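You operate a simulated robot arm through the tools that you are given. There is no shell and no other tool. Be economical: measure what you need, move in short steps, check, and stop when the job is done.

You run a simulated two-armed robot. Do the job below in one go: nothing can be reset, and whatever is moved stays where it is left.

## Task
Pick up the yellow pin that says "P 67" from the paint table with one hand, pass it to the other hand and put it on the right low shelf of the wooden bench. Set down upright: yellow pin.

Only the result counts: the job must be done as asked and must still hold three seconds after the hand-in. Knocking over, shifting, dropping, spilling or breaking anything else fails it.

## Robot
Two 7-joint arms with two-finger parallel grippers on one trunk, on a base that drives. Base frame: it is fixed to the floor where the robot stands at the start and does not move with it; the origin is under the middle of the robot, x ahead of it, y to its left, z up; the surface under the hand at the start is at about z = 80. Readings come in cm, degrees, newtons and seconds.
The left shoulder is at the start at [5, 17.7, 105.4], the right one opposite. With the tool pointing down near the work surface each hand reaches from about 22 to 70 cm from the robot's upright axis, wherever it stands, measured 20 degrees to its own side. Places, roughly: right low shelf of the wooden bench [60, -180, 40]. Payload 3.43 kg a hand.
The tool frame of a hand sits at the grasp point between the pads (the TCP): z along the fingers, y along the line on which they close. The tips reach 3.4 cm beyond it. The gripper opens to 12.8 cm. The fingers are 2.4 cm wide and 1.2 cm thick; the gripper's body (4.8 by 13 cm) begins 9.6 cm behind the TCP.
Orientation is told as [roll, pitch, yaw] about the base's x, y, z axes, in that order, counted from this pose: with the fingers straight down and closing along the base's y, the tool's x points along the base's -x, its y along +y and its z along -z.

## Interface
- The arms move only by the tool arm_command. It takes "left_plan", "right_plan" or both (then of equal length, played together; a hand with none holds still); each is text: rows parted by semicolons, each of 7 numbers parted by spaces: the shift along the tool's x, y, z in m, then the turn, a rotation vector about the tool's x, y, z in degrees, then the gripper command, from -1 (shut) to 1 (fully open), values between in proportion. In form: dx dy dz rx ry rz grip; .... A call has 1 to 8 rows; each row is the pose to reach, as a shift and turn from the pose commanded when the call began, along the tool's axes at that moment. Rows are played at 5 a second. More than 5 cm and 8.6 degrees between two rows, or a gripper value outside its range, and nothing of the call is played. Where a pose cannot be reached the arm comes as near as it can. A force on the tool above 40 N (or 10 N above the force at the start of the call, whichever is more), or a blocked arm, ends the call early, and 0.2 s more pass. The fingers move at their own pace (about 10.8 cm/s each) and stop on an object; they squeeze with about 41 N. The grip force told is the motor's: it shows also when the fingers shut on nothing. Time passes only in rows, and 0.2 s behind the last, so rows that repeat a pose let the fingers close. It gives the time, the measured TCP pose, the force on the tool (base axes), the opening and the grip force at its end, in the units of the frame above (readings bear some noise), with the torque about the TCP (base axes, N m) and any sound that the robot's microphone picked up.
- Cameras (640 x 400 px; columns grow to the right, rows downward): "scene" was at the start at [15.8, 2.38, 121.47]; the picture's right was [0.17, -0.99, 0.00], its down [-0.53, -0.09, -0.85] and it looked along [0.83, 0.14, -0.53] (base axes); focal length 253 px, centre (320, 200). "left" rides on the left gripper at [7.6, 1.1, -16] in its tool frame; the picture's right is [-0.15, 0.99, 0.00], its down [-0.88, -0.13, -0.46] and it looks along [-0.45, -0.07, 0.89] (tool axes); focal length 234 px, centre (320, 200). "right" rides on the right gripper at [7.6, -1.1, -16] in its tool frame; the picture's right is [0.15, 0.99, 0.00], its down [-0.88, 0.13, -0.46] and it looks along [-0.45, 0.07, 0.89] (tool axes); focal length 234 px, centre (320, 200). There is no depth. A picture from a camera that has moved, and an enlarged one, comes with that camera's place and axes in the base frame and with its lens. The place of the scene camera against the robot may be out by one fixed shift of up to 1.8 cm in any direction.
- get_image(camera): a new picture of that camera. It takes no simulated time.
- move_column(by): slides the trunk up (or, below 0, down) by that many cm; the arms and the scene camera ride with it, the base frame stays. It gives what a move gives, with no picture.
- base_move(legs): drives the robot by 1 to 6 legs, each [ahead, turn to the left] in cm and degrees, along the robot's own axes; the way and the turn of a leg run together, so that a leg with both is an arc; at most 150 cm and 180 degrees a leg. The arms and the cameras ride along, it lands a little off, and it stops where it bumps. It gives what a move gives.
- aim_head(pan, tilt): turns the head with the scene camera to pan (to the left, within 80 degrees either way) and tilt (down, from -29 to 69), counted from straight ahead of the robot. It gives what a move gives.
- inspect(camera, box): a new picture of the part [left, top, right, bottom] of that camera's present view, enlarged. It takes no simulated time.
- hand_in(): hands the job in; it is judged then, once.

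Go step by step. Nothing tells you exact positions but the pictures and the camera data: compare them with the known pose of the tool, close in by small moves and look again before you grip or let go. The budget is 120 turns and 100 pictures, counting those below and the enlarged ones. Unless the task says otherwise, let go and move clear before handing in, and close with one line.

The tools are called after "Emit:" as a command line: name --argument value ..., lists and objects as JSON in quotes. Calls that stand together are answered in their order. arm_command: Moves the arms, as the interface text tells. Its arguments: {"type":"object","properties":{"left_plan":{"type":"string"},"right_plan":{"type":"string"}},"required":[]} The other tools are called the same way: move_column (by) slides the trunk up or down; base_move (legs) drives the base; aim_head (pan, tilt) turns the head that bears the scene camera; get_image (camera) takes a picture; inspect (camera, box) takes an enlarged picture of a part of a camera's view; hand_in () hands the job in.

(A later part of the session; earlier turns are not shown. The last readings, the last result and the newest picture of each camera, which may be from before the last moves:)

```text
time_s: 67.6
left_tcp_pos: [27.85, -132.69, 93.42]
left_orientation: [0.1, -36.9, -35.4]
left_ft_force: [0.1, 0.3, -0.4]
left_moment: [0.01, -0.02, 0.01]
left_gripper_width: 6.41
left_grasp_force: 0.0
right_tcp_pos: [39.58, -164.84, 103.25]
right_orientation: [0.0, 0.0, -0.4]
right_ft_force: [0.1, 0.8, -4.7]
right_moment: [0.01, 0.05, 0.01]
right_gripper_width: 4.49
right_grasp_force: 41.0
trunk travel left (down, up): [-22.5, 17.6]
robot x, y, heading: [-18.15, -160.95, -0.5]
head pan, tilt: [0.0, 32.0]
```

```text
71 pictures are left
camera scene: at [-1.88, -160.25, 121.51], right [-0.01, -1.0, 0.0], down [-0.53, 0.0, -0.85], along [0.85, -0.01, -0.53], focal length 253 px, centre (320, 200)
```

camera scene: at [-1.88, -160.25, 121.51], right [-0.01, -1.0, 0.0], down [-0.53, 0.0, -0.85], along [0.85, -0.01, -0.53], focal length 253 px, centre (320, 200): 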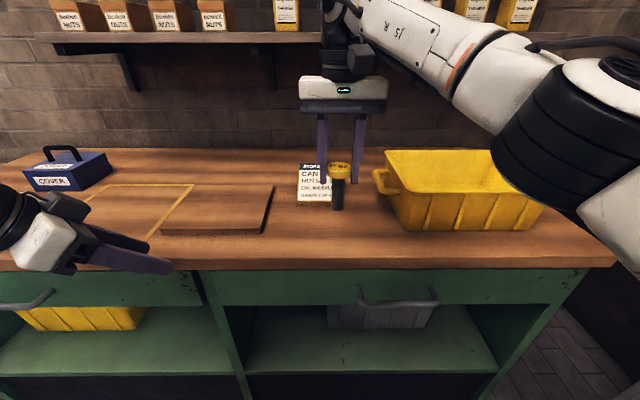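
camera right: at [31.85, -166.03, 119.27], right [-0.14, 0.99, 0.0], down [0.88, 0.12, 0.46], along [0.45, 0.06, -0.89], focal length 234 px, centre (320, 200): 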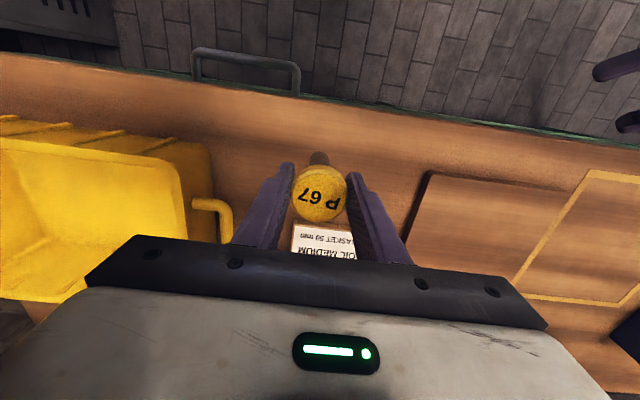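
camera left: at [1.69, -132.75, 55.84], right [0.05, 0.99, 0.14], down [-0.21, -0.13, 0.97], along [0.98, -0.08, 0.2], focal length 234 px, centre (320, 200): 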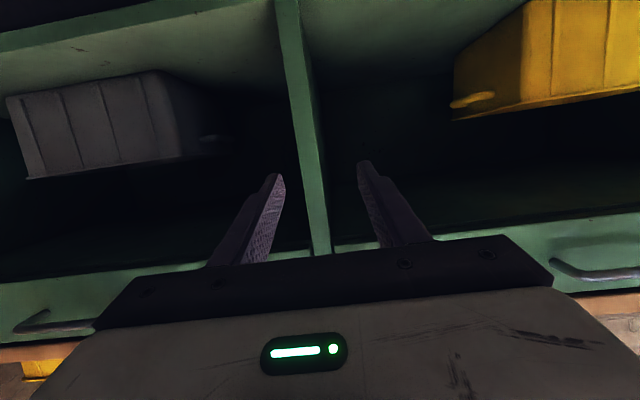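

The landing spot is clear. I'll go down most of the way, shifting 2 cm away from the bin handle, then feel for contact.

Emit:
arm_command --right_plan "0 0.01 0.03 0 0 0 -1; 0 0.02 0.06 0 0 0 -1; 0 0.02 0.06 0 0 0 -1; 0 0.02 0.064 0 0 0 -1; 0 0.02 0.067 0 0 0 -1"

Emit:
inspect --camera "scene" --box '[260, 140, 420, 260]'

```text
time_s: 68.8
left_tcp_pos: [27.85, -132.69, 93.42]
left_orientation: [0.0, -37.0, -35.4]
left_ft_force: [0.6, 0.7, 0.2]
left_moment: [0.0, 0.01, 0.02]
left_gripper_width: 6.39
left_grasp_force: 0.1
right_tcp_pos: [39.73, -162.86, 96.56]
right_orientation: [0.1, 0.0, -0.5]
right_ft_force: [-0.1, -0.9, -4.3]
right_moment: [-0.02, -0.05, 0.0]
right_gripper_width: 4.5
right_grasp_force: 41.1
trunk travel left (down, up): [-22.5, 17.6]
robot x, y, heading: [-17.95, -160.86, -0.5]
head pan, tilt: [0.0, 32.0]
```

```text
3.33 times, centred on (340, 200) of scene
camera zoom: at [-1.87, -160.23, 121.51], right [-0.01, -1.0, 0.0], down [-0.53, 0.0, -0.85], along [0.85, -0.01, -0.53], focal length 844 px, centre (253, 200)
```

zoom: 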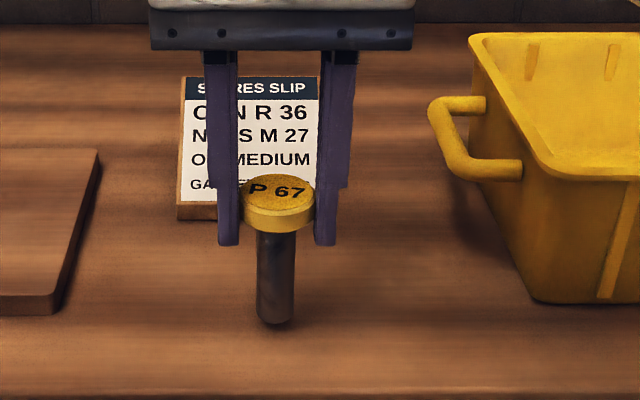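

The pin bottom is very near the surface. I'll lower it in 2–3 mm steps and watch the force.

Emit:
arm_command --right_plan "0 0 0.003 0 0 0 -1; 0 0 0.006 0 0 0 -1; 0 0 0.006 0 0 0 -1"

```text
time_s: 69.6
left_tcp_pos: [27.94, -132.62, 93.42]
left_orientation: [-0.1, -36.9, -35.4]
left_ft_force: [-0.1, 0.6, -0.2]
left_moment: [0.01, 0.0, 0.02]
left_gripper_width: 6.4
left_grasp_force: 0.1
right_tcp_pos: [39.46, -162.88, 96.05]
right_orientation: [0.1, 0.1, -0.6]
right_ft_force: [-0.7, 0.4, -4.7]
right_moment: [-0.02, 0.06, -0.02]
right_gripper_width: 4.47
right_grasp_force: 41.2
trunk travel left (down, up): [-22.5, 17.6]
robot x, y, heading: [-18.17, -161.15, -0.4]
head pan, tilt: [0.0, 32.0]
```

Emit:
arm_command --right_plan "0 0 0.003 0 0 0 -1; 0 0 0.006 0 0 0 -1; 0 0 0.006 0 0 0 -1"

```text
time_s: 70.4
left_tcp_pos: [27.74, -132.67, 93.52]
left_orientation: [0.0, -36.9, -35.3]
left_ft_force: [-0.5, -0.5, -0.6]
left_moment: [0.02, -0.03, 0.01]
left_gripper_width: 6.39
left_grasp_force: 0.1
right_tcp_pos: [39.57, -163.01, 95.44]
right_orientation: [0.0, 0.0, -0.5]
right_ft_force: [-0.6, 0.3, -5.8]
right_moment: [0.0, 0.03, -0.01]
right_gripper_width: 4.5
right_grasp_force: 40.8
trunk travel left (down, up): [-22.5, 17.6]
robot x, y, heading: [-17.61, -161.12, -0.6]
head pan, tilt: [0.0, 32.0]
```

Emit:
arm_command --right_plan "0 0 0.003 0 0 0 -1; 0 0 0.006 0 0 0 -1; 0 0 0.006 0 0 0 -1"

Emit:
inspect --camera "scene" --box '[300, 190, 380, 250]'

```text
time_s: 71.2
left_tcp_pos: [27.65, -132.67, 93.62]
left_orientation: [0.0, -37.0, -35.4]
left_ft_force: [-0.3, 0.3, -0.3]
left_moment: [-0.01, -0.02, -0.02]
left_gripper_width: 6.4
left_grasp_force: 0.0
right_tcp_pos: [39.46, -162.88, 95.34]
right_orientation: [0.2, -0.5, -0.5]
right_ft_force: [3.0, 0.2, 26.6]
right_moment: [-0.1, -0.12, 0.05]
right_gripper_width: 4.46
right_grasp_force: 41.0
trunk travel left (down, up): [-22.5, 17.6]
robot x, y, heading: [-17.86, -161.23, -0.4]
head pan, tilt: [0.0, 32.0]
```

```text
6.67 times, centred on (340, 220) of scene
camera zoom: at [-2.11, -160.22, 121.59], right [-0.01, -1.0, 0.0], down [-0.53, 0.0, -0.85], along [0.85, -0.01, -0.53], focal length 1687 px, centre (187, 67)
```

zoom: 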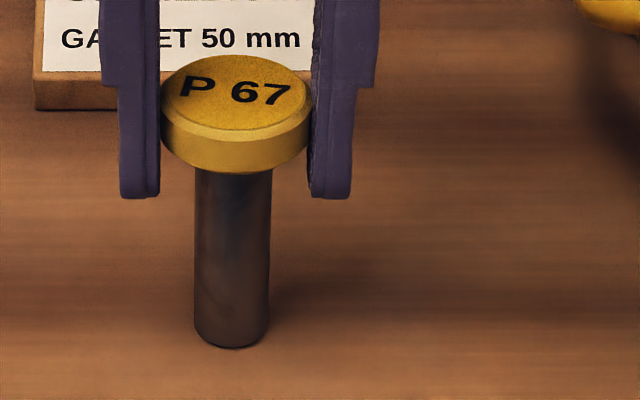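

Contact at TCP 95.4, so the bench top is z≈86.1. I'll relieve the push, then open gently.

Emit:
arm_command --right_plan "0 0 -0.003 0 0 0 -1; 0 0 -0.005 0 0 0 -1; 0 0 -0.005 0 0 0 -1"

Emit:
arm_command --right_plan "0 0 0 0 0 0 -0.25; 0 0 0 0 0 0 -0.1; 0 0 0 0 0 0 0.1; 0 0 0 0 0 0 0.1"

Emit:
inspect --camera "scene" --box '[300, 190, 380, 250]'

```text
time_s: 72.0
left_tcp_pos: [27.84, -132.57, 93.54]
left_orientation: [0.0, -36.8, -35.4]
left_ft_force: [0.4, -0.4, 0.0]
left_moment: [0.01, -0.01, 0.0]
left_gripper_width: 6.39
left_grasp_force: 0.0
right_tcp_pos: [39.55, -162.8, 95.29]
right_orientation: [0.0, 0.0, -0.4]
right_ft_force: [4.4, 2.5, 6.8]
right_moment: [0.24, -0.5, 0.06]
right_gripper_width: 4.48
right_grasp_force: 41.2
trunk travel left (down, up): [-22.5, 17.6]
robot x, y, heading: [-17.82, -161.07, -0.7]
head pan, tilt: [0.0, 32.0]
```

```text
time_s: 73.0
left_tcp_pos: [27.81, -132.64, 93.47]
left_orientation: [0.0, -36.9, -35.3]
left_ft_force: [-0.1, -0.7, 0.7]
left_moment: [-0.01, 0.0, 0.02]
left_gripper_width: 6.39
left_grasp_force: 0.1
right_tcp_pos: [39.59, -163.13, 95.39]
right_orientation: [-0.1, 0.0, -0.5]
right_ft_force: [-0.5, -1.1, 0.8]
right_moment: [-0.02, -0.01, 0.02]
right_gripper_width: 7.05
right_grasp_force: 0.2
trunk travel left (down, up): [-22.5, 17.6]
robot x, y, heading: [-17.65, -160.66, -0.6]
head pan, tilt: [0.0, 32.0]
```

```text
6.67 times, centred on (340, 220) of scene
camera zoom: at [-1.91, -160.23, 121.52], right [-0.01, -1.0, 0.0], down [-0.53, 0.0, -0.85], along [0.85, -0.01, -0.53], focal length 1687 px, centre (187, 67)
```

zoom: 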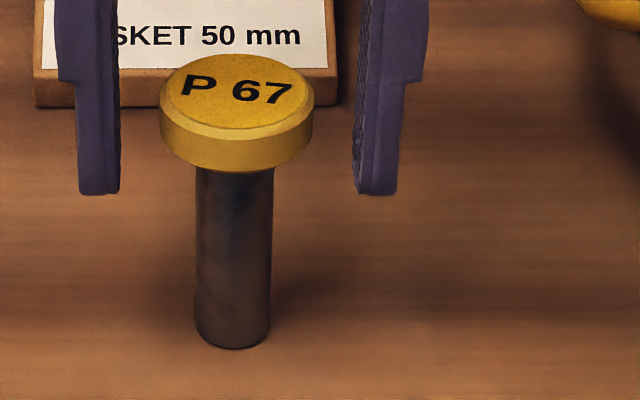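

The pin stands upright on the bench at about (39.5, -163). I'll raise the right hand straight up, then back away.

Emit:
arm_command --right_plan "0 0 -0.04 0 0 0 0.1; 0 0 -0.08 0 0 0 0.1; 0.03 0 -0.11 0 0 0 0.1; 0.07 -0.01 -0.12 0 0 0 0.1; 0.11 -0.03 -0.12 0 0 0 0.1; 0.15 -0.05 -0.12 0 0 0 0.1; 0.19 -0.07 -0.12 0 0 0 0.1; 0.2 -0.08 -0.12 0 0 0 0.1"

Emit:
arm_command --right_plan "0 0 0 0 -8.5 0 0.1; 0 0 0 0 -17 0 0.1; 0 0 0 0 -25.5 0 0.1; 0 0 0 0 -34 0 0.1; 0 0 0 0 -42.5 0 0.1; 0 0 0 0 -51 0 0.1; 0 0 0 0 -59.5 0 0.1; 0 0 0 0 -68 0 0.1"

Emit:
get_image --camera "scene"

```text
time_s: 74.8
left_tcp_pos: [27.78, -132.65, 93.41]
left_orientation: [0.0, -36.8, -35.4]
left_ft_force: [-0.5, -1.2, 0.2]
left_moment: [0.03, -0.02, -0.01]
left_gripper_width: 6.4
left_grasp_force: 0.1
right_tcp_pos: [19.54, -170.88, 107.59]
right_orientation: [-0.1, -0.1, -0.5]
right_ft_force: [-0.1, -0.2, 0.3]
right_moment: [0.01, 0.02, -0.01]
right_gripper_width: 7.04
right_grasp_force: 0.1
trunk travel left (down, up): [-22.5, 17.6]
robot x, y, heading: [-17.99, -161.05, -0.5]
head pan, tilt: [0.0, 32.0]
```

```text
time_s: 76.6
left_tcp_pos: [27.92, -132.58, 93.51]
left_orientation: [0.0, -36.9, -35.3]
left_ft_force: [-0.4, 0.0, -0.1]
left_moment: [-0.02, -0.01, -0.02]
left_gripper_width: 6.4
left_grasp_force: 0.0
right_tcp_pos: [20.31, -169.58, 108.26]
right_orientation: [-0.1, -68.0, -0.6]
right_ft_force: [0.3, 0.4, 0.4]
right_moment: [0.05, 0.01, 0.0]
right_gripper_width: 7.05
right_grasp_force: 0.2
right hand out of reach, approached as far as the arm can: row 8
trunk travel left (down, up): [-22.5, 17.6]
robot x, y, heading: [-17.67, -161.41, -0.4]
head pan, tilt: [0.0, 32.0]
```

```text
67 pictures are left
camera scene: at [-1.91, -160.17, 121.51], right [-0.01, -1.0, 0.0], down [-0.53, 0.0, -0.85], along [0.85, -0.01, -0.53], focal length 253 px, centre (320, 200)
```

scene: 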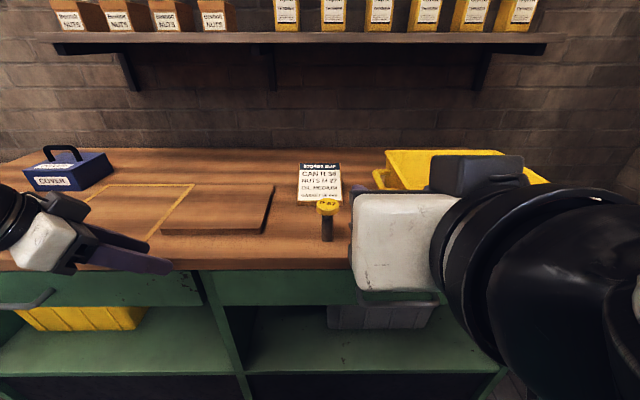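

The pin is standing fine and the right arm is a bit too folded. I'll back the base up 10 cm, then yaw the right hand 35° to the left while lowering.

Emit:
base_move --legs '[[-10, 0]]'

Emit:
arm_command --right_plan "0 -0.01 0.01 -6.5 0 -2.6 0.1; 0 -0.02 0.02 -13 0 -5.2 0.1; 0 -0.03 0.03 -19.4 0 -7.9 0.1; 0 -0.04 0.04 -25.9 0 -10.5 0.1; 0 -0.05 0.05 -32.4 0 -13.1 0.1; 0 -0.05 0.05 -32.4 0 -13.1 0.1"

```text
time_s: 77.7
left_tcp_pos: [18.07, -132.54, 93.41]
left_orientation: [-0.2, -36.8, -35.4]
left_ft_force: [0.2, 0.5, 1.0]
left_moment: [0.01, -0.01, 0.0]
left_gripper_width: 6.39
left_grasp_force: 0.2
right_tcp_pos: [10.54, -169.47, 108.3]
right_orientation: [-0.1, -67.9, -0.4]
right_ft_force: [0.2, 0.8, -0.5]
right_moment: [-0.01, 0.0, -0.02]
right_gripper_width: 7.04
right_grasp_force: 0.1
trunk travel left (down, up): [-22.5, 17.6]
robot x, y, heading: [-27.32, -160.67, -0.3]
head pan, tilt: [0.0, 32.0]
```

```text
time_s: 79.1
left_tcp_pos: [18.1, -132.61, 93.36]
left_orientation: [0.0, -36.8, -35.3]
left_ft_force: [0.1, -0.1, 1.0]
left_moment: [-0.02, 0.01, 0.0]
left_gripper_width: 6.39
left_grasp_force: 0.1
right_tcp_pos: [15.61, -174.66, 106.49]
right_orientation: [0.2, -67.7, 34.3]
right_ft_force: [0.3, -0.1, 0.0]
right_moment: [0.04, 0.0, 0.03]
right_gripper_width: 7.03
right_grasp_force: 0.0
right hand out of reach, approached as far as the arm can: row 1, 2, 3, 4, 5, 6
trunk travel left (down, up): [-22.5, 17.6]
robot x, y, heading: [-27.11, -160.8, -0.3]
head pan, tilt: [0.0, 32.0]
```

Yaw set. Now I'll bring the right hand to a standoff about 9 cm before the pin at shaft height.

Emit:
arm_command --right_plan "0.015 -0.006 0.037 0 0 0 0.1; 0.031 -0.013 0.075 0 0 0 0.1; 0.046 -0.019 0.112 0 0 0 0.1; 0.061 -0.026 0.149 0 0 0 0.1; 0.076 -0.032 0.187 0 0 0 0.1; 0.0917 -0.038 0.224 0 0 0 0.1; 0.0917 -0.038 0.224 0 0 0 0.1"

Emit:
get_image --camera "right"

Emit:
get_image --camera "scene"

```text
time_s: 80.7
left_tcp_pos: [18.09, -132.55, 93.42]
left_orientation: [0.1, -36.9, -35.3]
left_ft_force: [-0.7, 0.7, -0.3]
left_moment: [-0.03, 0.03, -0.01]
left_gripper_width: 6.39
left_grasp_force: 0.1
right_tcp_pos: [32.0, -168.13, 89.54]
right_orientation: [0.2, -67.9, 34.3]
right_ft_force: [-0.2, 0.4, -0.7]
right_moment: [0.0, -0.01, -0.01]
right_gripper_width: 7.06
right_grasp_force: 0.1
trunk travel left (down, up): [-22.5, 17.6]
robot x, y, heading: [-27.47, -160.79, -0.5]
head pan, tilt: [0.0, 32.0]
```

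```text
66 pictures are left
camera right: at [18.04, -179.07, 88.53], right [-0.61, 0.78, -0.14], down [-0.15, 0.06, 0.99], along [0.78, 0.62, 0.08], focal length 234 px, centre (320, 200)
```

right: 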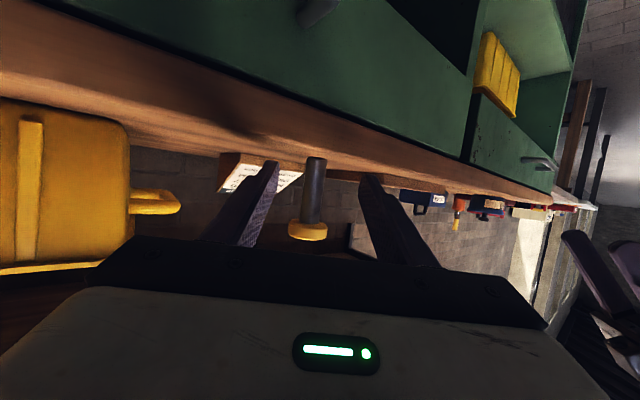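

```text
65 pictures are left
camera scene: at [-11.57, -160.13, 121.52], right [-0.01, -1.0, 0.0], down [-0.53, 0.0, -0.85], along [0.85, -0.01, -0.53], focal length 253 px, centre (320, 200)
```

scene: 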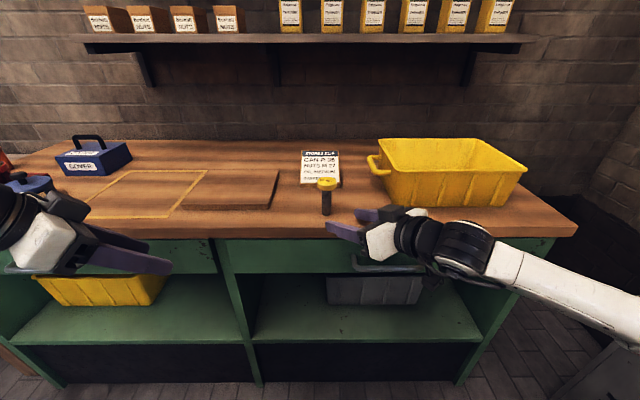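

The pin is centred between the fingers with plenty of margin. I'll advance 8.6 cm level and look again.

Emit:
arm_command --right_plan "-0.011 -0.001 0.026 0 0 0 0.1; -0.021 -0.002 0.053 0 0 0 0.1; -0.032 -0.002 0.08 0 0 0 0.1; -0.032 -0.002 0.08 0 0 0 0.1"

Emit:
get_image --camera "right"

Emit:
inspect --camera "scene" --box '[260, 150, 420, 250]'

```text
time_s: 81.7
left_tcp_pos: [18.11, -132.51, 93.44]
left_orientation: [0.1, -36.9, -35.3]
left_ft_force: [-0.5, 0.3, 0.4]
left_moment: [0.0, 0.01, 0.02]
left_gripper_width: 6.38
left_grasp_force: 0.1
right_tcp_pos: [39.22, -163.24, 89.44]
right_orientation: [0.0, -67.9, 34.2]
right_ft_force: [-1.0, 0.1, -0.6]
right_moment: [-0.01, -0.02, 0.0]
right_gripper_width: 7.03
right_grasp_force: 0.1
trunk travel left (down, up): [-22.5, 17.6]
robot x, y, heading: [-27.38, -160.86, -0.3]
head pan, tilt: [0.0, 32.0]
```

```text
64 pictures are left
camera right: at [25.23, -174.23, 88.5], right [-0.6, 0.79, -0.13], down [-0.15, 0.06, 0.99], along [0.78, 0.62, 0.08], focal length 234 px, centre (320, 200)
```

right: 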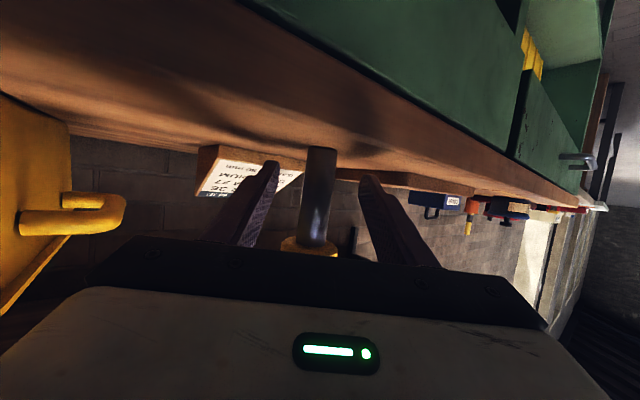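

```text
4.00 times, centred on (340, 200) of scene
camera zoom: at [-11.57, -160.13, 121.52], right [-0.01, -1.0, 0.0], down [-0.53, 0.0, -0.85], along [0.85, -0.01, -0.53], focal length 1012 px, centre (240, 200)
```

zoom: 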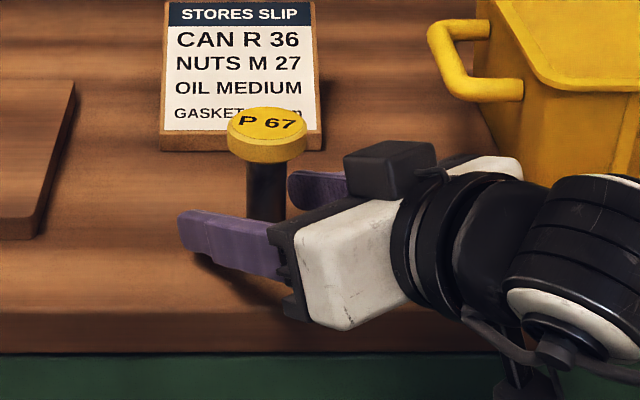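

The shaft is between the pads near the TCP. Closing the right gripper.

Emit:
arm_command --right_plan "0 0 0 0 0 0 -0.3; 0 0 0 0 0 0 -0.6; 0 0 0 0 0 0 -1; 0 0 0 0 0 0 -1; 0 0 0 0 0 0 -1"

Emit:
inspect --camera "scene" --box '[260, 150, 420, 250]'

```text
time_s: 82.9
left_tcp_pos: [18.12, -132.65, 93.41]
left_orientation: [0.0, -36.9, -35.4]
left_ft_force: [-0.9, -0.3, 0.7]
left_moment: [0.02, -0.01, 0.02]
left_gripper_width: 6.36
left_grasp_force: 0.0
right_tcp_pos: [39.19, -163.17, 89.65]
right_orientation: [0.1, -68.1, 34.4]
right_ft_force: [0.7, 0.4, 5.7]
right_moment: [0.16, -0.09, -0.04]
right_gripper_width: 1.92
right_grasp_force: 42.0
trunk travel left (down, up): [-22.5, 17.6]
robot x, y, heading: [-27.54, -160.87, -0.3]
head pan, tilt: [0.0, 32.0]
```

```text
4.00 times, centred on (340, 200) of scene
camera zoom: at [-11.63, -160.13, 121.53], right [-0.01, -1.0, 0.0], down [-0.53, 0.0, -0.85], along [0.85, -0.01, -0.53], focal length 1012 px, centre (240, 200)
```

zoom: 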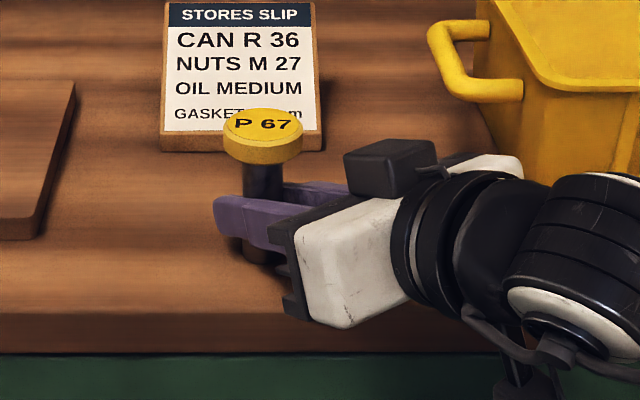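

Gripped on the shaft (1.9 cm). I'll lift straight up 12 cm.

Emit:
arm_command --right_plan "-0.028 0 -0.011 0 0 0 -1; -0.056 0 -0.0225 0 0 0 -1; -0.083 0 -0.034 0 0 0 -1; -0.111 0 -0.045 0 0 0 -1; -0.111 0 -0.045 0 0 0 -1"

Emit:
get_image --camera "scene"

```text
time_s: 84.1
left_tcp_pos: [18.23, -132.5, 93.36]
left_orientation: [0.0, -36.9, -35.4]
left_ft_force: [0.3, 0.4, -0.5]
left_moment: [0.0, 0.02, 0.0]
left_gripper_width: 6.39
left_grasp_force: 0.1
right_tcp_pos: [39.36, -163.06, 101.43]
right_orientation: [0.2, -67.7, 34.2]
right_ft_force: [-0.9, 0.2, -4.6]
right_moment: [-0.03, 0.05, 0.02]
right_gripper_width: 2.33
right_grasp_force: 40.8
trunk travel left (down, up): [-22.5, 17.6]
robot x, y, heading: [-27.52, -161.06, -0.4]
head pan, tilt: [0.0, 32.0]
```

```text
61 pictures are left
camera scene: at [-11.52, -160.14, 121.5], right [-0.01, -1.0, 0.0], down [-0.53, 0.0, -0.85], along [0.85, -0.01, -0.53], focal length 253 px, centre (320, 200)
```

scene: 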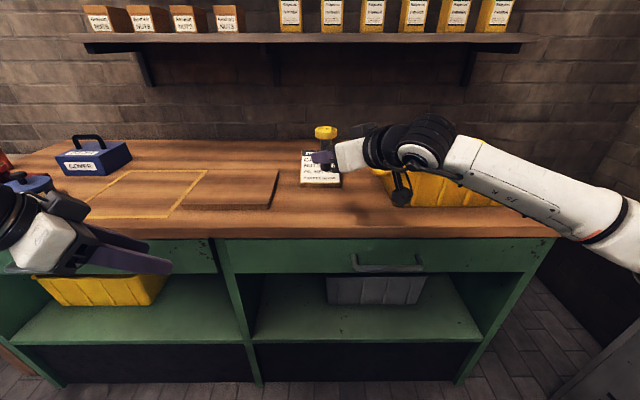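

The pin is lifted. I'll back off 20 cm for a free handover space and check the pin's tilt close up.

Emit:
base_move --legs '[[-20, 0]]'

Emit:
inspect --camera "scene" --box '[270, 100, 390, 200]'

Emit:
get_image --camera "left"

Emit:
get_image --camera "right"

```text
time_s: 85.7
left_tcp_pos: [-2.15, -132.31, 93.42]
left_orientation: [0.0, -36.8, -35.3]
left_ft_force: [-0.7, -0.7, 0.2]
left_moment: [0.02, -0.03, -0.05]
left_gripper_width: 6.39
left_grasp_force: 0.0
right_tcp_pos: [19.03, -162.93, 101.43]
right_orientation: [0.1, -67.8, 34.3]
right_ft_force: [-1.1, 0.6, -5.0]
right_moment: [-0.06, 0.03, 0.01]
right_gripper_width: 2.32
right_grasp_force: 41.2
trunk travel left (down, up): [-22.5, 17.6]
robot x, y, heading: [-47.95, -160.9, -0.2]
head pan, tilt: [0.0, 32.0]
```

```text
4.00 times, centred on (330, 150) of scene
camera zoom: at [-31.93, -159.99, 121.52], right [-0.01, -1.0, 0.0], down [-0.53, 0.0, -0.85], along [0.85, -0.01, -0.53], focal length 1012 px, centre (280, 400)
```

zoom: 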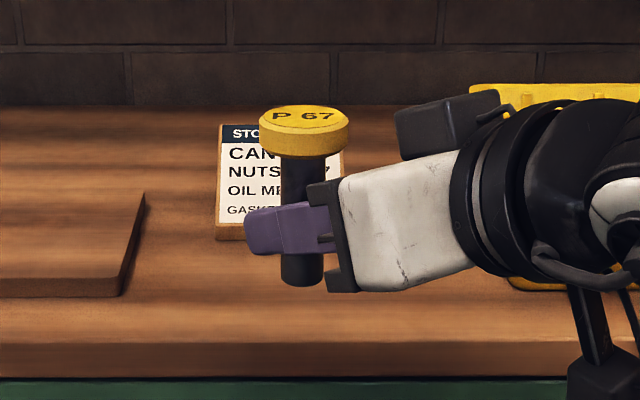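

```text
59 pictures are left
camera left: at [-14.4, -122.33, 101.54], right [0.67, 0.74, 0.09], down [0.28, -0.36, 0.89], along [0.69, -0.57, -0.44], focal length 234 px, centre (320, 200)
```

left: 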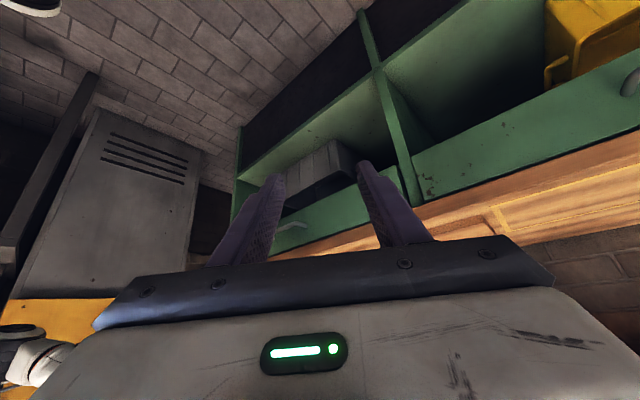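

```text
58 pictures are left
camera right: at [4.99, -173.91, 100.54], right [-0.61, 0.78, -0.13], down [-0.15, 0.06, 0.99], along [0.78, 0.62, 0.08], focal length 234 px, centre (320, 200)
```

right: 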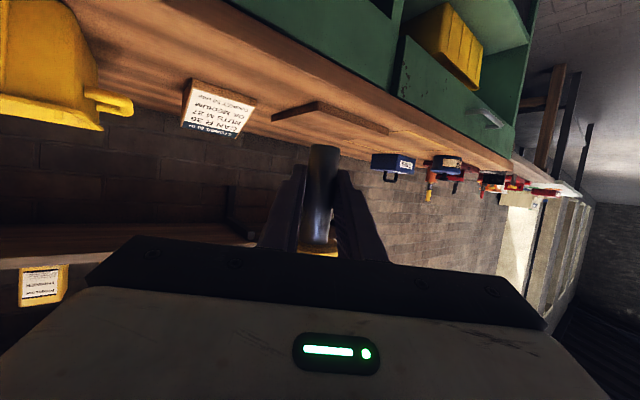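

The pin is vertical, head centre at about (19.2, -162.7, 106). I'll bring the left hand (tilted 53° down, yaw -35) to a standoff 10 cm from the head along its approach line.

Emit:
arm_command --left_plan "-0.0445 -0.0159 -0.001 0 0 0 0.3; -0.089 -0.0318 -0.0015 0 0 0 0.3; -0.1335 -0.0476 -0.002 0 0 0 0.3; -0.178 -0.0635 -0.003 0 0 0 0.3; -0.2225 -0.0794 -0.004 0 0 0 0.3; -0.267 -0.0952 -0.005 0 0 0 0.3; -0.3115 -0.111 -0.006 0 0 0 0.3; -0.356 -0.127 -0.006 0 0 0 0.3"

Emit:
get_image --camera "left"

Emit:
get_image --camera "scene"

```text
time_s: 87.5
left_tcp_pos: [10.28, -143.27, 111.4]
left_orientation: [-0.5, -37.2, -36.0]
left_ft_force: [-1.0, 0.9, 0.0]
left_moment: [-0.02, 0.0, 0.0]
left_gripper_width: 8.32
left_grasp_force: 0.1
left hand out of reach, approached as far as the arm can: row 4, 5, 6, 7, 8
right_tcp_pos: [19.06, -162.78, 101.43]
right_orientation: [0.2, -67.7, 34.3]
right_ft_force: [0.1, -1.1, -4.8]
right_moment: [-0.01, 0.05, 0.03]
right_gripper_width: 2.32
right_grasp_force: 41.1
trunk travel left (down, up): [-22.5, 17.6]
robot x, y, heading: [-47.59, -160.4, -0.5]
head pan, tilt: [0.0, 32.0]
```

```text
57 pictures are left
camera left: at [-1.68, -132.87, 119.42], right [0.68, 0.73, 0.08], down [0.27, -0.35, 0.9], along [0.68, -0.59, -0.44], focal length 234 px, centre (320, 200)
```

left: 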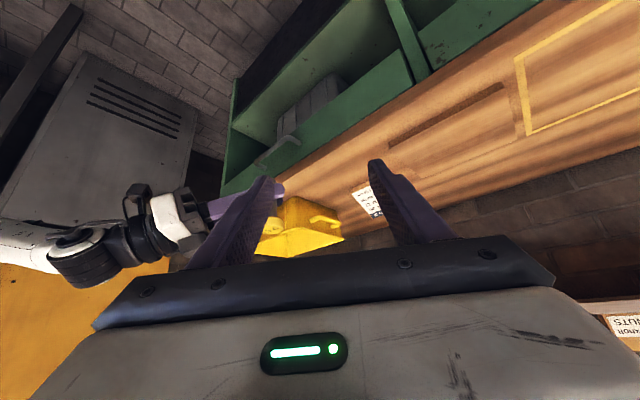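

```text
56 pictures are left
camera scene: at [-31.89, -160.0, 121.51], right [-0.01, -1.0, 0.0], down [-0.53, 0.0, -0.85], along [0.85, -0.01, -0.53], focal length 253 px, centre (320, 200)
```

scene: 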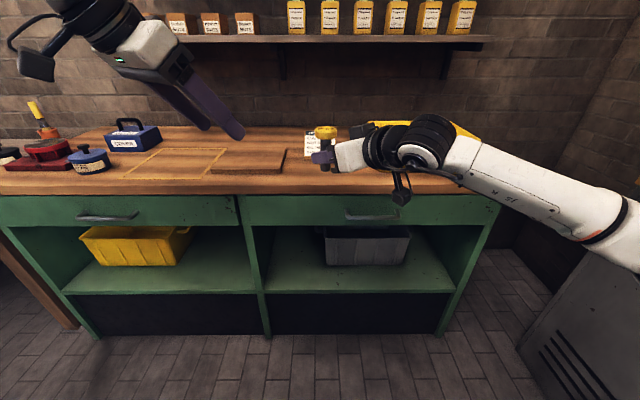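

The left hand can't reach that far across. I'll withdraw it slightly and bring the pin toward the left and lower with the right hand.

Emit:
arm_command --left_plan "0.045 -0.005 -0.003 0 0 0 0.3; 0.09 -0.01 -0.006 0 0 0 0.3; 0.136 -0.016 -0.01 0 0 0 0.3; 0.136 -0.016 -0.01 0 0 0 0.3"

Emit:
arm_command --right_plan "0.025 0.034 0.013 0 0 0 -1; 0.05 0.069 0.026 0 0 0 -1; 0.074 0.103 0.04 0 0 0 -1; 0.099 0.138 0.053 0 0 0 -1; 0.124 0.172 0.066 0 0 0 -1; 0.124 0.172 0.066 0 0 0 -1"

Emit:
get_image --camera "left"

Emit:
get_image --camera "scene"

```text
time_s: 88.5
left_tcp_pos: [0.22, -138.0, 104.17]
left_orientation: [0.0, -36.8, -35.3]
left_ft_force: [0.5, 0.3, 0.3]
left_moment: [-0.01, -0.02, -0.02]
left_gripper_width: 8.35
left_grasp_force: 0.0
right_tcp_pos: [18.87, -162.93, 101.39]
right_orientation: [0.3, -67.8, 34.4]
right_ft_force: [0.5, 0.4, -4.7]
right_moment: [-0.01, 0.04, 0.02]
right_gripper_width: 2.31
right_grasp_force: 41.0
trunk travel left (down, up): [-22.5, 17.6]
robot x, y, heading: [-47.96, -160.83, -0.2]
head pan, tilt: [0.0, 32.0]
```

```text
time_s: 89.9
left_tcp_pos: [0.23, -138.0, 104.14]
left_orientation: [0.0, -36.9, -35.2]
left_ft_force: [0.3, 0.3, 0.1]
left_moment: [-0.03, -0.02, 0.0]
left_gripper_width: 8.31
left_grasp_force: 0.2
right_tcp_pos: [11.37, -149.45, 88.82]
right_orientation: [0.1, -67.9, 34.4]
right_ft_force: [0.6, -0.3, -4.5]
right_moment: [-0.01, 0.04, 0.01]
right_gripper_width: 2.33
right_grasp_force: 41.1
right hand out of reach, approached as far as the arm can: row 5, 6
trunk travel left (down, up): [-22.5, 17.6]
robot x, y, heading: [-47.96, -161.02, -0.2]
head pan, tilt: [0.0, 32.0]
```

```text
55 pictures are left
camera left: at [-11.99, -128.0, 112.22], right [0.67, 0.74, 0.09], down [0.28, -0.35, 0.89], along [0.69, -0.57, -0.44], focal length 234 px, centre (320, 200)
```

left: 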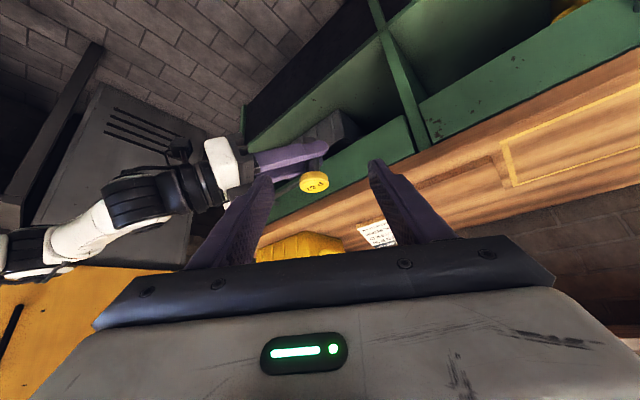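

```text
54 pictures are left
camera scene: at [-31.89, -159.97, 121.51], right [-0.01, -1.0, 0.0], down [-0.53, 0.0, -0.85], along [0.85, -0.01, -0.53], focal length 253 px, centre (320, 200)
```

scene: 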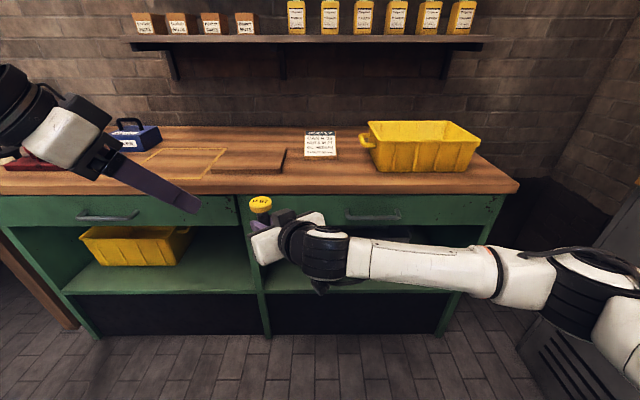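

The pin head is at about (11.7, -148.8, 93.4). I'll move the left hand to an 8 cm standoff in line with it.

Emit:
arm_command --left_plan "-0.02 -0.0075 0.028 0 0 0 0.3; -0.04 -0.015 0.056 0 0 0 0.3; -0.06 -0.0224 0.084 0 0 0 0.3; -0.06 -0.0224 0.084 0 0 0 0.3"

Emit:
get_image --camera "left"

```text
time_s: 90.9
left_tcp_pos: [7.39, -143.0, 101.19]
left_orientation: [-0.5, -37.1, -35.5]
left_ft_force: [0.0, -0.6, -0.4]
left_moment: [-0.03, 0.03, -0.03]
left_gripper_width: 8.33
left_grasp_force: 0.0
left hand out of reach, approached as far as the arm can: row 2, 3, 4
right_tcp_pos: [11.41, -149.49, 88.74]
right_orientation: [0.2, -67.8, 34.2]
right_ft_force: [0.1, 0.5, -4.7]
right_moment: [0.02, 0.04, -0.01]
right_gripper_width: 2.33
right_grasp_force: 41.1
trunk travel left (down, up): [-22.5, 17.6]
robot x, y, heading: [-48.15, -160.96, -0.5]
head pan, tilt: [0.0, 32.0]
```

```text
53 pictures are left
camera left: at [-4.67, -132.74, 109.3], right [0.68, 0.73, 0.08], down [0.27, -0.35, 0.9], along [0.68, -0.58, -0.44], focal length 234 px, centre (320, 200)
```

left: 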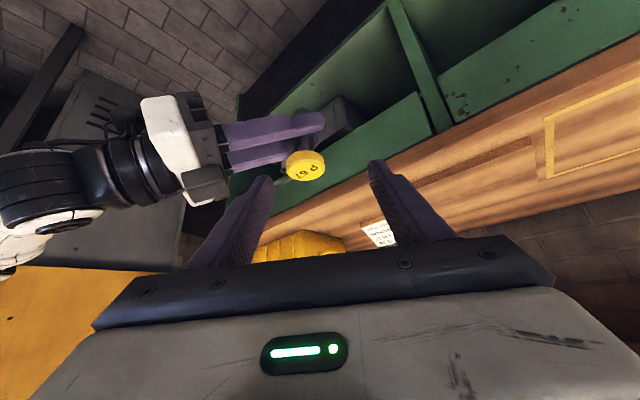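

The left arm stalls a few cm short with this yaw. I'll try a straighter yaw (about -15°) at the equivalent standoff.

Emit:
arm_command --left_plan "0 0 0 -4 0 -5.3 0.3; 0 0 0 -8 0 -10.6 0.3; 0 0 0 -12 0 -16 0.3; -0.011 -0.043 0.011 -12 0 -16 0.3; -0.011 -0.043 0.011 -12 0 -16 0.3"

```text
time_s: 92.1
left_tcp_pos: [6.3, -132.34, 100.66]
left_orientation: [-3.7, -37.8, -17.0]
left_ft_force: [0.2, 0.9, -1.2]
left_moment: [-0.02, -0.02, 0.03]
left_gripper_width: 8.32
left_grasp_force: 0.1
left hand out of reach, approached as far as the arm can: row 1, 2, 3, 4, 5
right_tcp_pos: [11.42, -149.53, 88.78]
right_orientation: [0.2, -67.8, 34.3]
right_ft_force: [0.1, -0.4, -4.5]
right_moment: [-0.02, 0.01, -0.01]
right_gripper_width: 2.3
right_grasp_force: 41.0
trunk travel left (down, up): [-22.5, 17.6]
robot x, y, heading: [-47.95, -160.65, -0.8]
head pan, tilt: [0.0, 32.0]
```

More inward-pointing yaw is what helps the left arm. I'll swing it to about -60° while moving to the matching standoff.

Emit:
arm_command --left_plan "0 0 0 4.4 0 5.7 0.3; 0 0 0 8.8 0 11.3 0.3; 0 0 0 13.2 0 17 0.3; -0.01 -0.025 0.008 17.6 0 22.7 0.3; -0.025 -0.055 0.018 22 0 28.3 0.3; -0.038 -0.08 0.025 26.4 0 34 0.3; -0.048 -0.105 0.033 26.4 0 34 0.3; -0.048 -0.105 0.033 26.4 0 34 0.3"

Emit:
get_image --camera "left"

Emit:
get_image --camera "scene"

```text
time_s: 93.9
left_tcp_pos: [8.76, -144.18, 101.06]
left_orientation: [-2.7, -39.7, -60.6]
left_ft_force: [-0.5, 0.4, 0.7]
left_moment: [-0.01, 0.03, 0.0]
left_gripper_width: 8.35
left_grasp_force: 0.1
right_tcp_pos: [11.41, -149.49, 88.85]
right_orientation: [0.2, -67.7, 34.3]
right_ft_force: [0.1, -0.2, -4.6]
right_moment: [0.01, 0.03, -0.01]
right_gripper_width: 2.29
right_grasp_force: 40.7
trunk travel left (down, up): [-22.5, 17.6]
robot x, y, heading: [-47.88, -160.84, -0.4]
head pan, tilt: [0.0, 32.0]
```

```text
52 pictures are left
camera left: at [2.46, -129.2, 108.38], right [0.93, 0.36, 0.06], down [0.09, -0.39, 0.92], along [0.35, -0.85, -0.39], focal length 234 px, centre (320, 200)
```

left: 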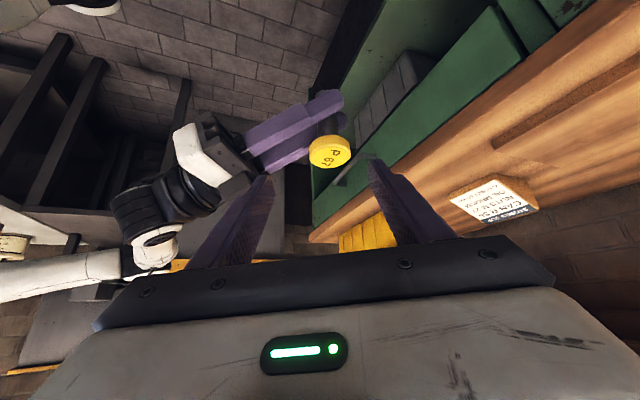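

```text
51 pictures are left
camera scene: at [-31.9, -159.98, 121.51], right [-0.01, -1.0, 0.0], down [-0.53, 0.0, -0.85], along [0.85, -0.01, -0.53], focal length 253 px, centre (320, 200)
```

scene: 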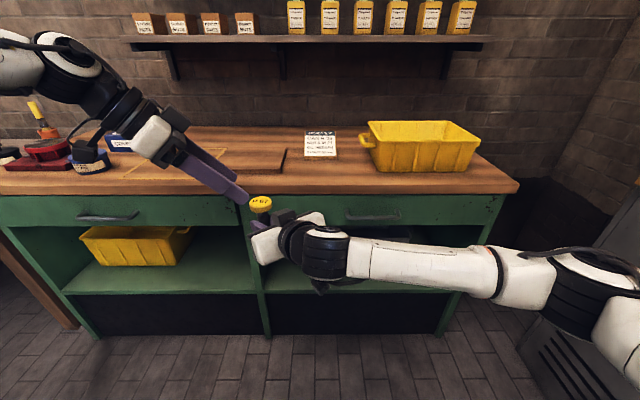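

This pose reaches. I'll zoom in to refine the head position before closing in, and correct the small roll.

Emit:
arm_command --left_plan "0 0 0 -2.7 3 0 0.3; 0 0 0 -2.7 3 0 0.3"

Emit:
inspect --camera "left" --box '[240, 80, 400, 180]'

Emit:
inspect --camera "scene" --box '[200, 170, 320, 245]'

```text
time_s: 94.5
left_tcp_pos: [8.73, -143.97, 101.17]
left_orientation: [0.0, -36.7, -60.6]
left_ft_force: [0.8, -0.1, 0.2]
left_moment: [-0.01, 0.02, 0.01]
left_gripper_width: 8.34
left_grasp_force: 0.1
right_tcp_pos: [11.34, -149.47, 88.87]
right_orientation: [0.2, -67.8, 34.3]
right_ft_force: [-0.3, -0.6, -3.7]
right_moment: [-0.02, 0.01, 0.0]
right_gripper_width: 2.29
right_grasp_force: 40.8
trunk travel left (down, up): [-22.5, 17.6]
robot x, y, heading: [-47.72, -160.88, -0.4]
head pan, tilt: [0.0, 32.0]
```

```text
4.00 times, centred on (320, 130) of left
camera zoom: at [1.95, -129.85, 109.25], right [0.92, 0.38, 0.09], down [0.1, -0.44, 0.89], along [0.38, -0.81, -0.44], focal length 937 px, centre (320, 480)
```

zoom: 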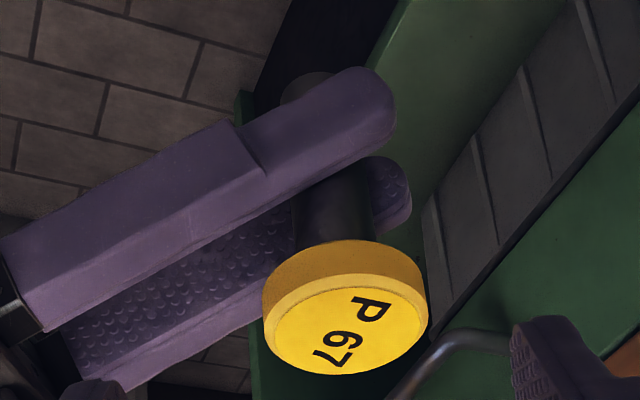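

```text
5.33 times, centred on (260, 208) of scene
camera zoom: at [-31.89, -159.98, 121.51], right [-0.01, -1.0, 0.0], down [-0.53, 0.0, -0.85], along [0.85, -0.01, -0.53], focal length 1350 px, centre (640, 160)
```

zoom: 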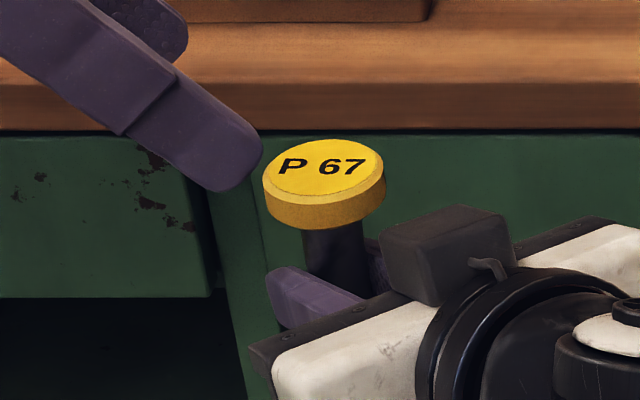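

Head centre refined to (11.95, -148.8, 93.4). I'll narrow the opening to 6.4 cm and advance most of the way.

Emit:
arm_command --left_plan "0 0.004 0.01 0 0 0 0; 0 0.004 0.03 0 0 0 0; 0 0.004 0.05 0 0 0 0; 0 0.004 0.05 0 0 0 0"

Emit:
get_image --camera "left"

Emit:
inspect --camera "scene" --box '[180, 150, 340, 250]'

```text
time_s: 95.5
left_tcp_pos: [10.45, -146.58, 97.22]
left_orientation: [0.0, -36.7, -60.6]
left_ft_force: [-0.5, 0.0, 0.3]
left_moment: [0.01, 0.02, 0.02]
left_gripper_width: 6.4
left_grasp_force: 0.0
right_tcp_pos: [11.47, -149.39, 88.84]
right_orientation: [0.2, -67.7, 34.2]
right_ft_force: [-0.2, 1.1, -5.0]
right_moment: [-0.01, 0.02, 0.0]
right_gripper_width: 2.35
right_grasp_force: 41.0
trunk travel left (down, up): [-22.5, 17.6]
robot x, y, heading: [-47.84, -160.81, -0.3]
head pan, tilt: [0.0, 32.0]
```

```text
48 pictures are left
camera left: at [3.71, -132.34, 105.35], right [0.92, 0.38, 0.09], down [0.1, -0.44, 0.89], along [0.38, -0.81, -0.44], focal length 234 px, centre (320, 200)
```

left: 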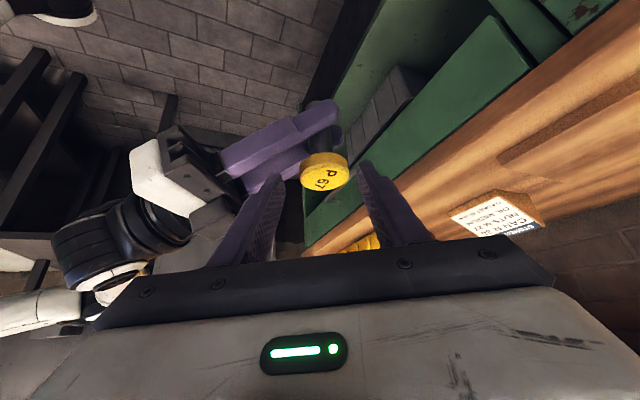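

```text
4.00 times, centred on (260, 200) of scene
camera zoom: at [-31.9, -159.98, 121.51], right [-0.01, -1.0, 0.0], down [-0.53, 0.0, -0.85], along [0.85, -0.01, -0.53], focal length 1012 px, centre (560, 200)
```

zoom: 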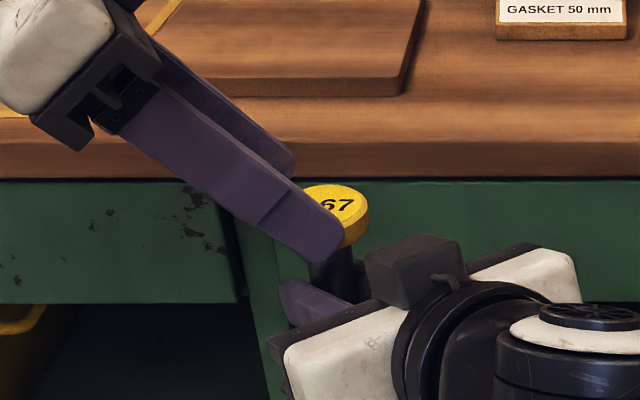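

Well centred. I'll advance 2.3 cm more and close slowly on the head.

Emit:
arm_command --left_plan "0 0 0.012 0 0 0 0; 0 0 0.023 0 0 0 0; 0 0 0.023 0 0 0 0"

Emit:
inspect --camera "left" --box '[200, 100, 440, 250]'

Emit:
inspect --camera "scene" --box '[200, 170, 320, 245]'

```text
time_s: 96.3
left_tcp_pos: [11.12, -147.61, 95.37]
left_orientation: [0.1, -36.7, -60.7]
left_ft_force: [0.1, -0.6, -0.2]
left_moment: [-0.04, -0.01, 0.03]
left_gripper_width: 6.4
left_grasp_force: 0.2
right_tcp_pos: [11.45, -149.46, 88.9]
right_orientation: [0.1, -67.8, 34.4]
right_ft_force: [1.0, 0.6, -4.5]
right_moment: [-0.04, -0.01, 0.0]
right_gripper_width: 2.32
right_grasp_force: 40.6
trunk travel left (down, up): [-22.5, 17.6]
robot x, y, heading: [-48.33, -160.68, -0.5]
head pan, tilt: [0.0, 32.0]
```

```text
2.67 times, centred on (320, 175) of left
camera zoom: at [4.34, -133.44, 103.52], right [0.92, 0.38, 0.09], down [0.1, -0.44, 0.89], along [0.38, -0.81, -0.44], focal length 624 px, centre (320, 267)
```

zoom: 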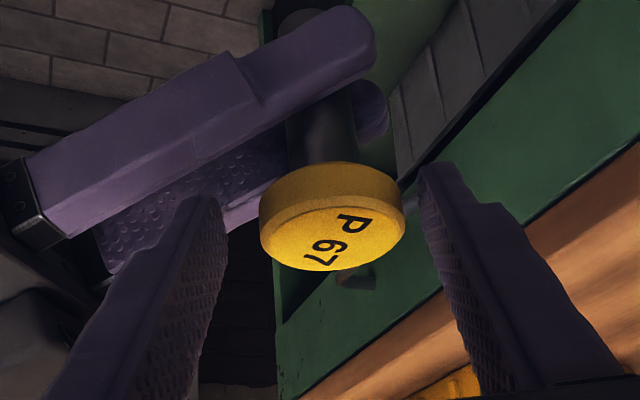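

```text
5.33 times, centred on (260, 208) of scene
camera zoom: at [-31.89, -159.98, 121.51], right [-0.01, -1.0, 0.0], down [-0.53, 0.0, -0.85], along [0.85, -0.01, -0.53], focal length 1350 px, centre (640, 160)
```

zoom: 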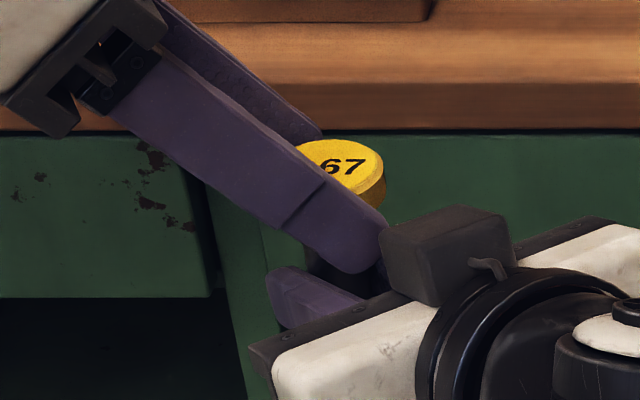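

The pads overlap the head and clear the right hand. Closing the left gripper.

Emit:
arm_command --left_plan "0 0 0 0 0 0 -0.15; 0 0 0 0 0 0 -0.3; 0 0 0 0 0 0 -1; 0 0 0 0 0 0 -1; 0 0 0 0 0 0 -1"

Emit:
inspect --camera "left" --box '[200, 100, 440, 250]'

Emit:
inspect --camera "scene" --box '[200, 170, 320, 245]'

```text
time_s: 97.5
left_tcp_pos: [11.17, -147.5, 95.43]
left_orientation: [0.3, -36.8, -60.6]
left_ft_force: [19.4, 10.9, -1.1]
left_moment: [0.46, -0.53, 0.48]
left_gripper_width: 4.47
left_grasp_force: 40.9
right_tcp_pos: [11.3, -149.36, 88.93]
right_orientation: [0.3, -67.7, 34.3]
right_ft_force: [-18.7, -11.4, 0.6]
right_moment: [0.35, -0.72, -0.12]
right_gripper_width: 2.33
right_grasp_force: 40.7
trunk travel left (down, up): [-22.5, 17.6]
robot x, y, heading: [-47.64, -160.96, -0.7]
head pan, tilt: [0.0, 32.0]
```

```text
2.67 times, centred on (320, 175) of left
camera zoom: at [4.42, -133.3, 103.53], right [0.92, 0.39, 0.09], down [0.1, -0.44, 0.89], along [0.38, -0.81, -0.44], focal length 624 px, centre (320, 267)
```

zoom: 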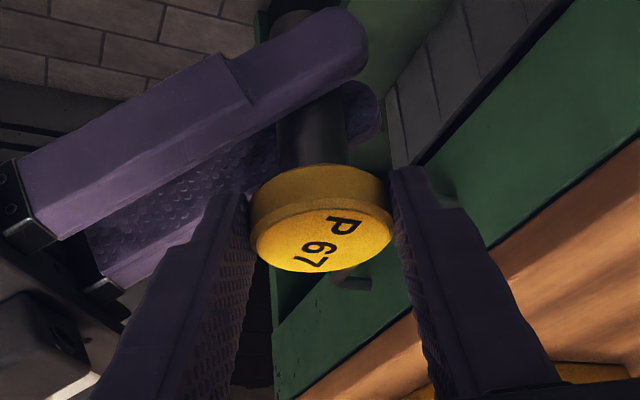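

```text
5.33 times, centred on (260, 208) of scene
camera zoom: at [-31.89, -159.98, 121.51], right [-0.01, -1.0, 0.0], down [-0.53, 0.0, -0.85], along [0.85, -0.01, -0.53], focal length 1350 px, centre (640, 160)
```

zoom: 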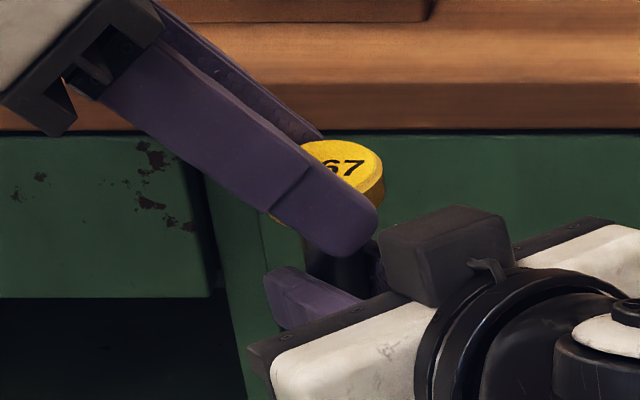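

Both hands hold it, with some internal side load. I'll ease the left hand 3 mm along its closing axis to relax it.

Emit:
arm_command --left_plan "0 0.002 0 0 0 0 -1; 0 0.003 0 0 0 0 -1; 0 0.003 0 0 0 0 -1"

```text
time_s: 98.3
left_tcp_pos: [11.32, -147.55, 95.33]
left_orientation: [0.0, -36.7, -60.7]
left_ft_force: [10.0, 3.9, -0.4]
left_moment: [0.17, -0.66, 0.33]
left_gripper_width: 4.47
left_grasp_force: 41.1
right_tcp_pos: [11.44, -149.42, 88.84]
right_orientation: [0.3, -67.8, 34.2]
right_ft_force: [-9.6, -3.7, -1.6]
right_moment: [0.16, -0.01, -0.17]
right_gripper_width: 2.33
right_grasp_force: 41.2
trunk travel left (down, up): [-22.5, 17.6]
robot x, y, heading: [-47.83, -160.56, -0.3]
head pan, tilt: [0.0, 32.0]
```

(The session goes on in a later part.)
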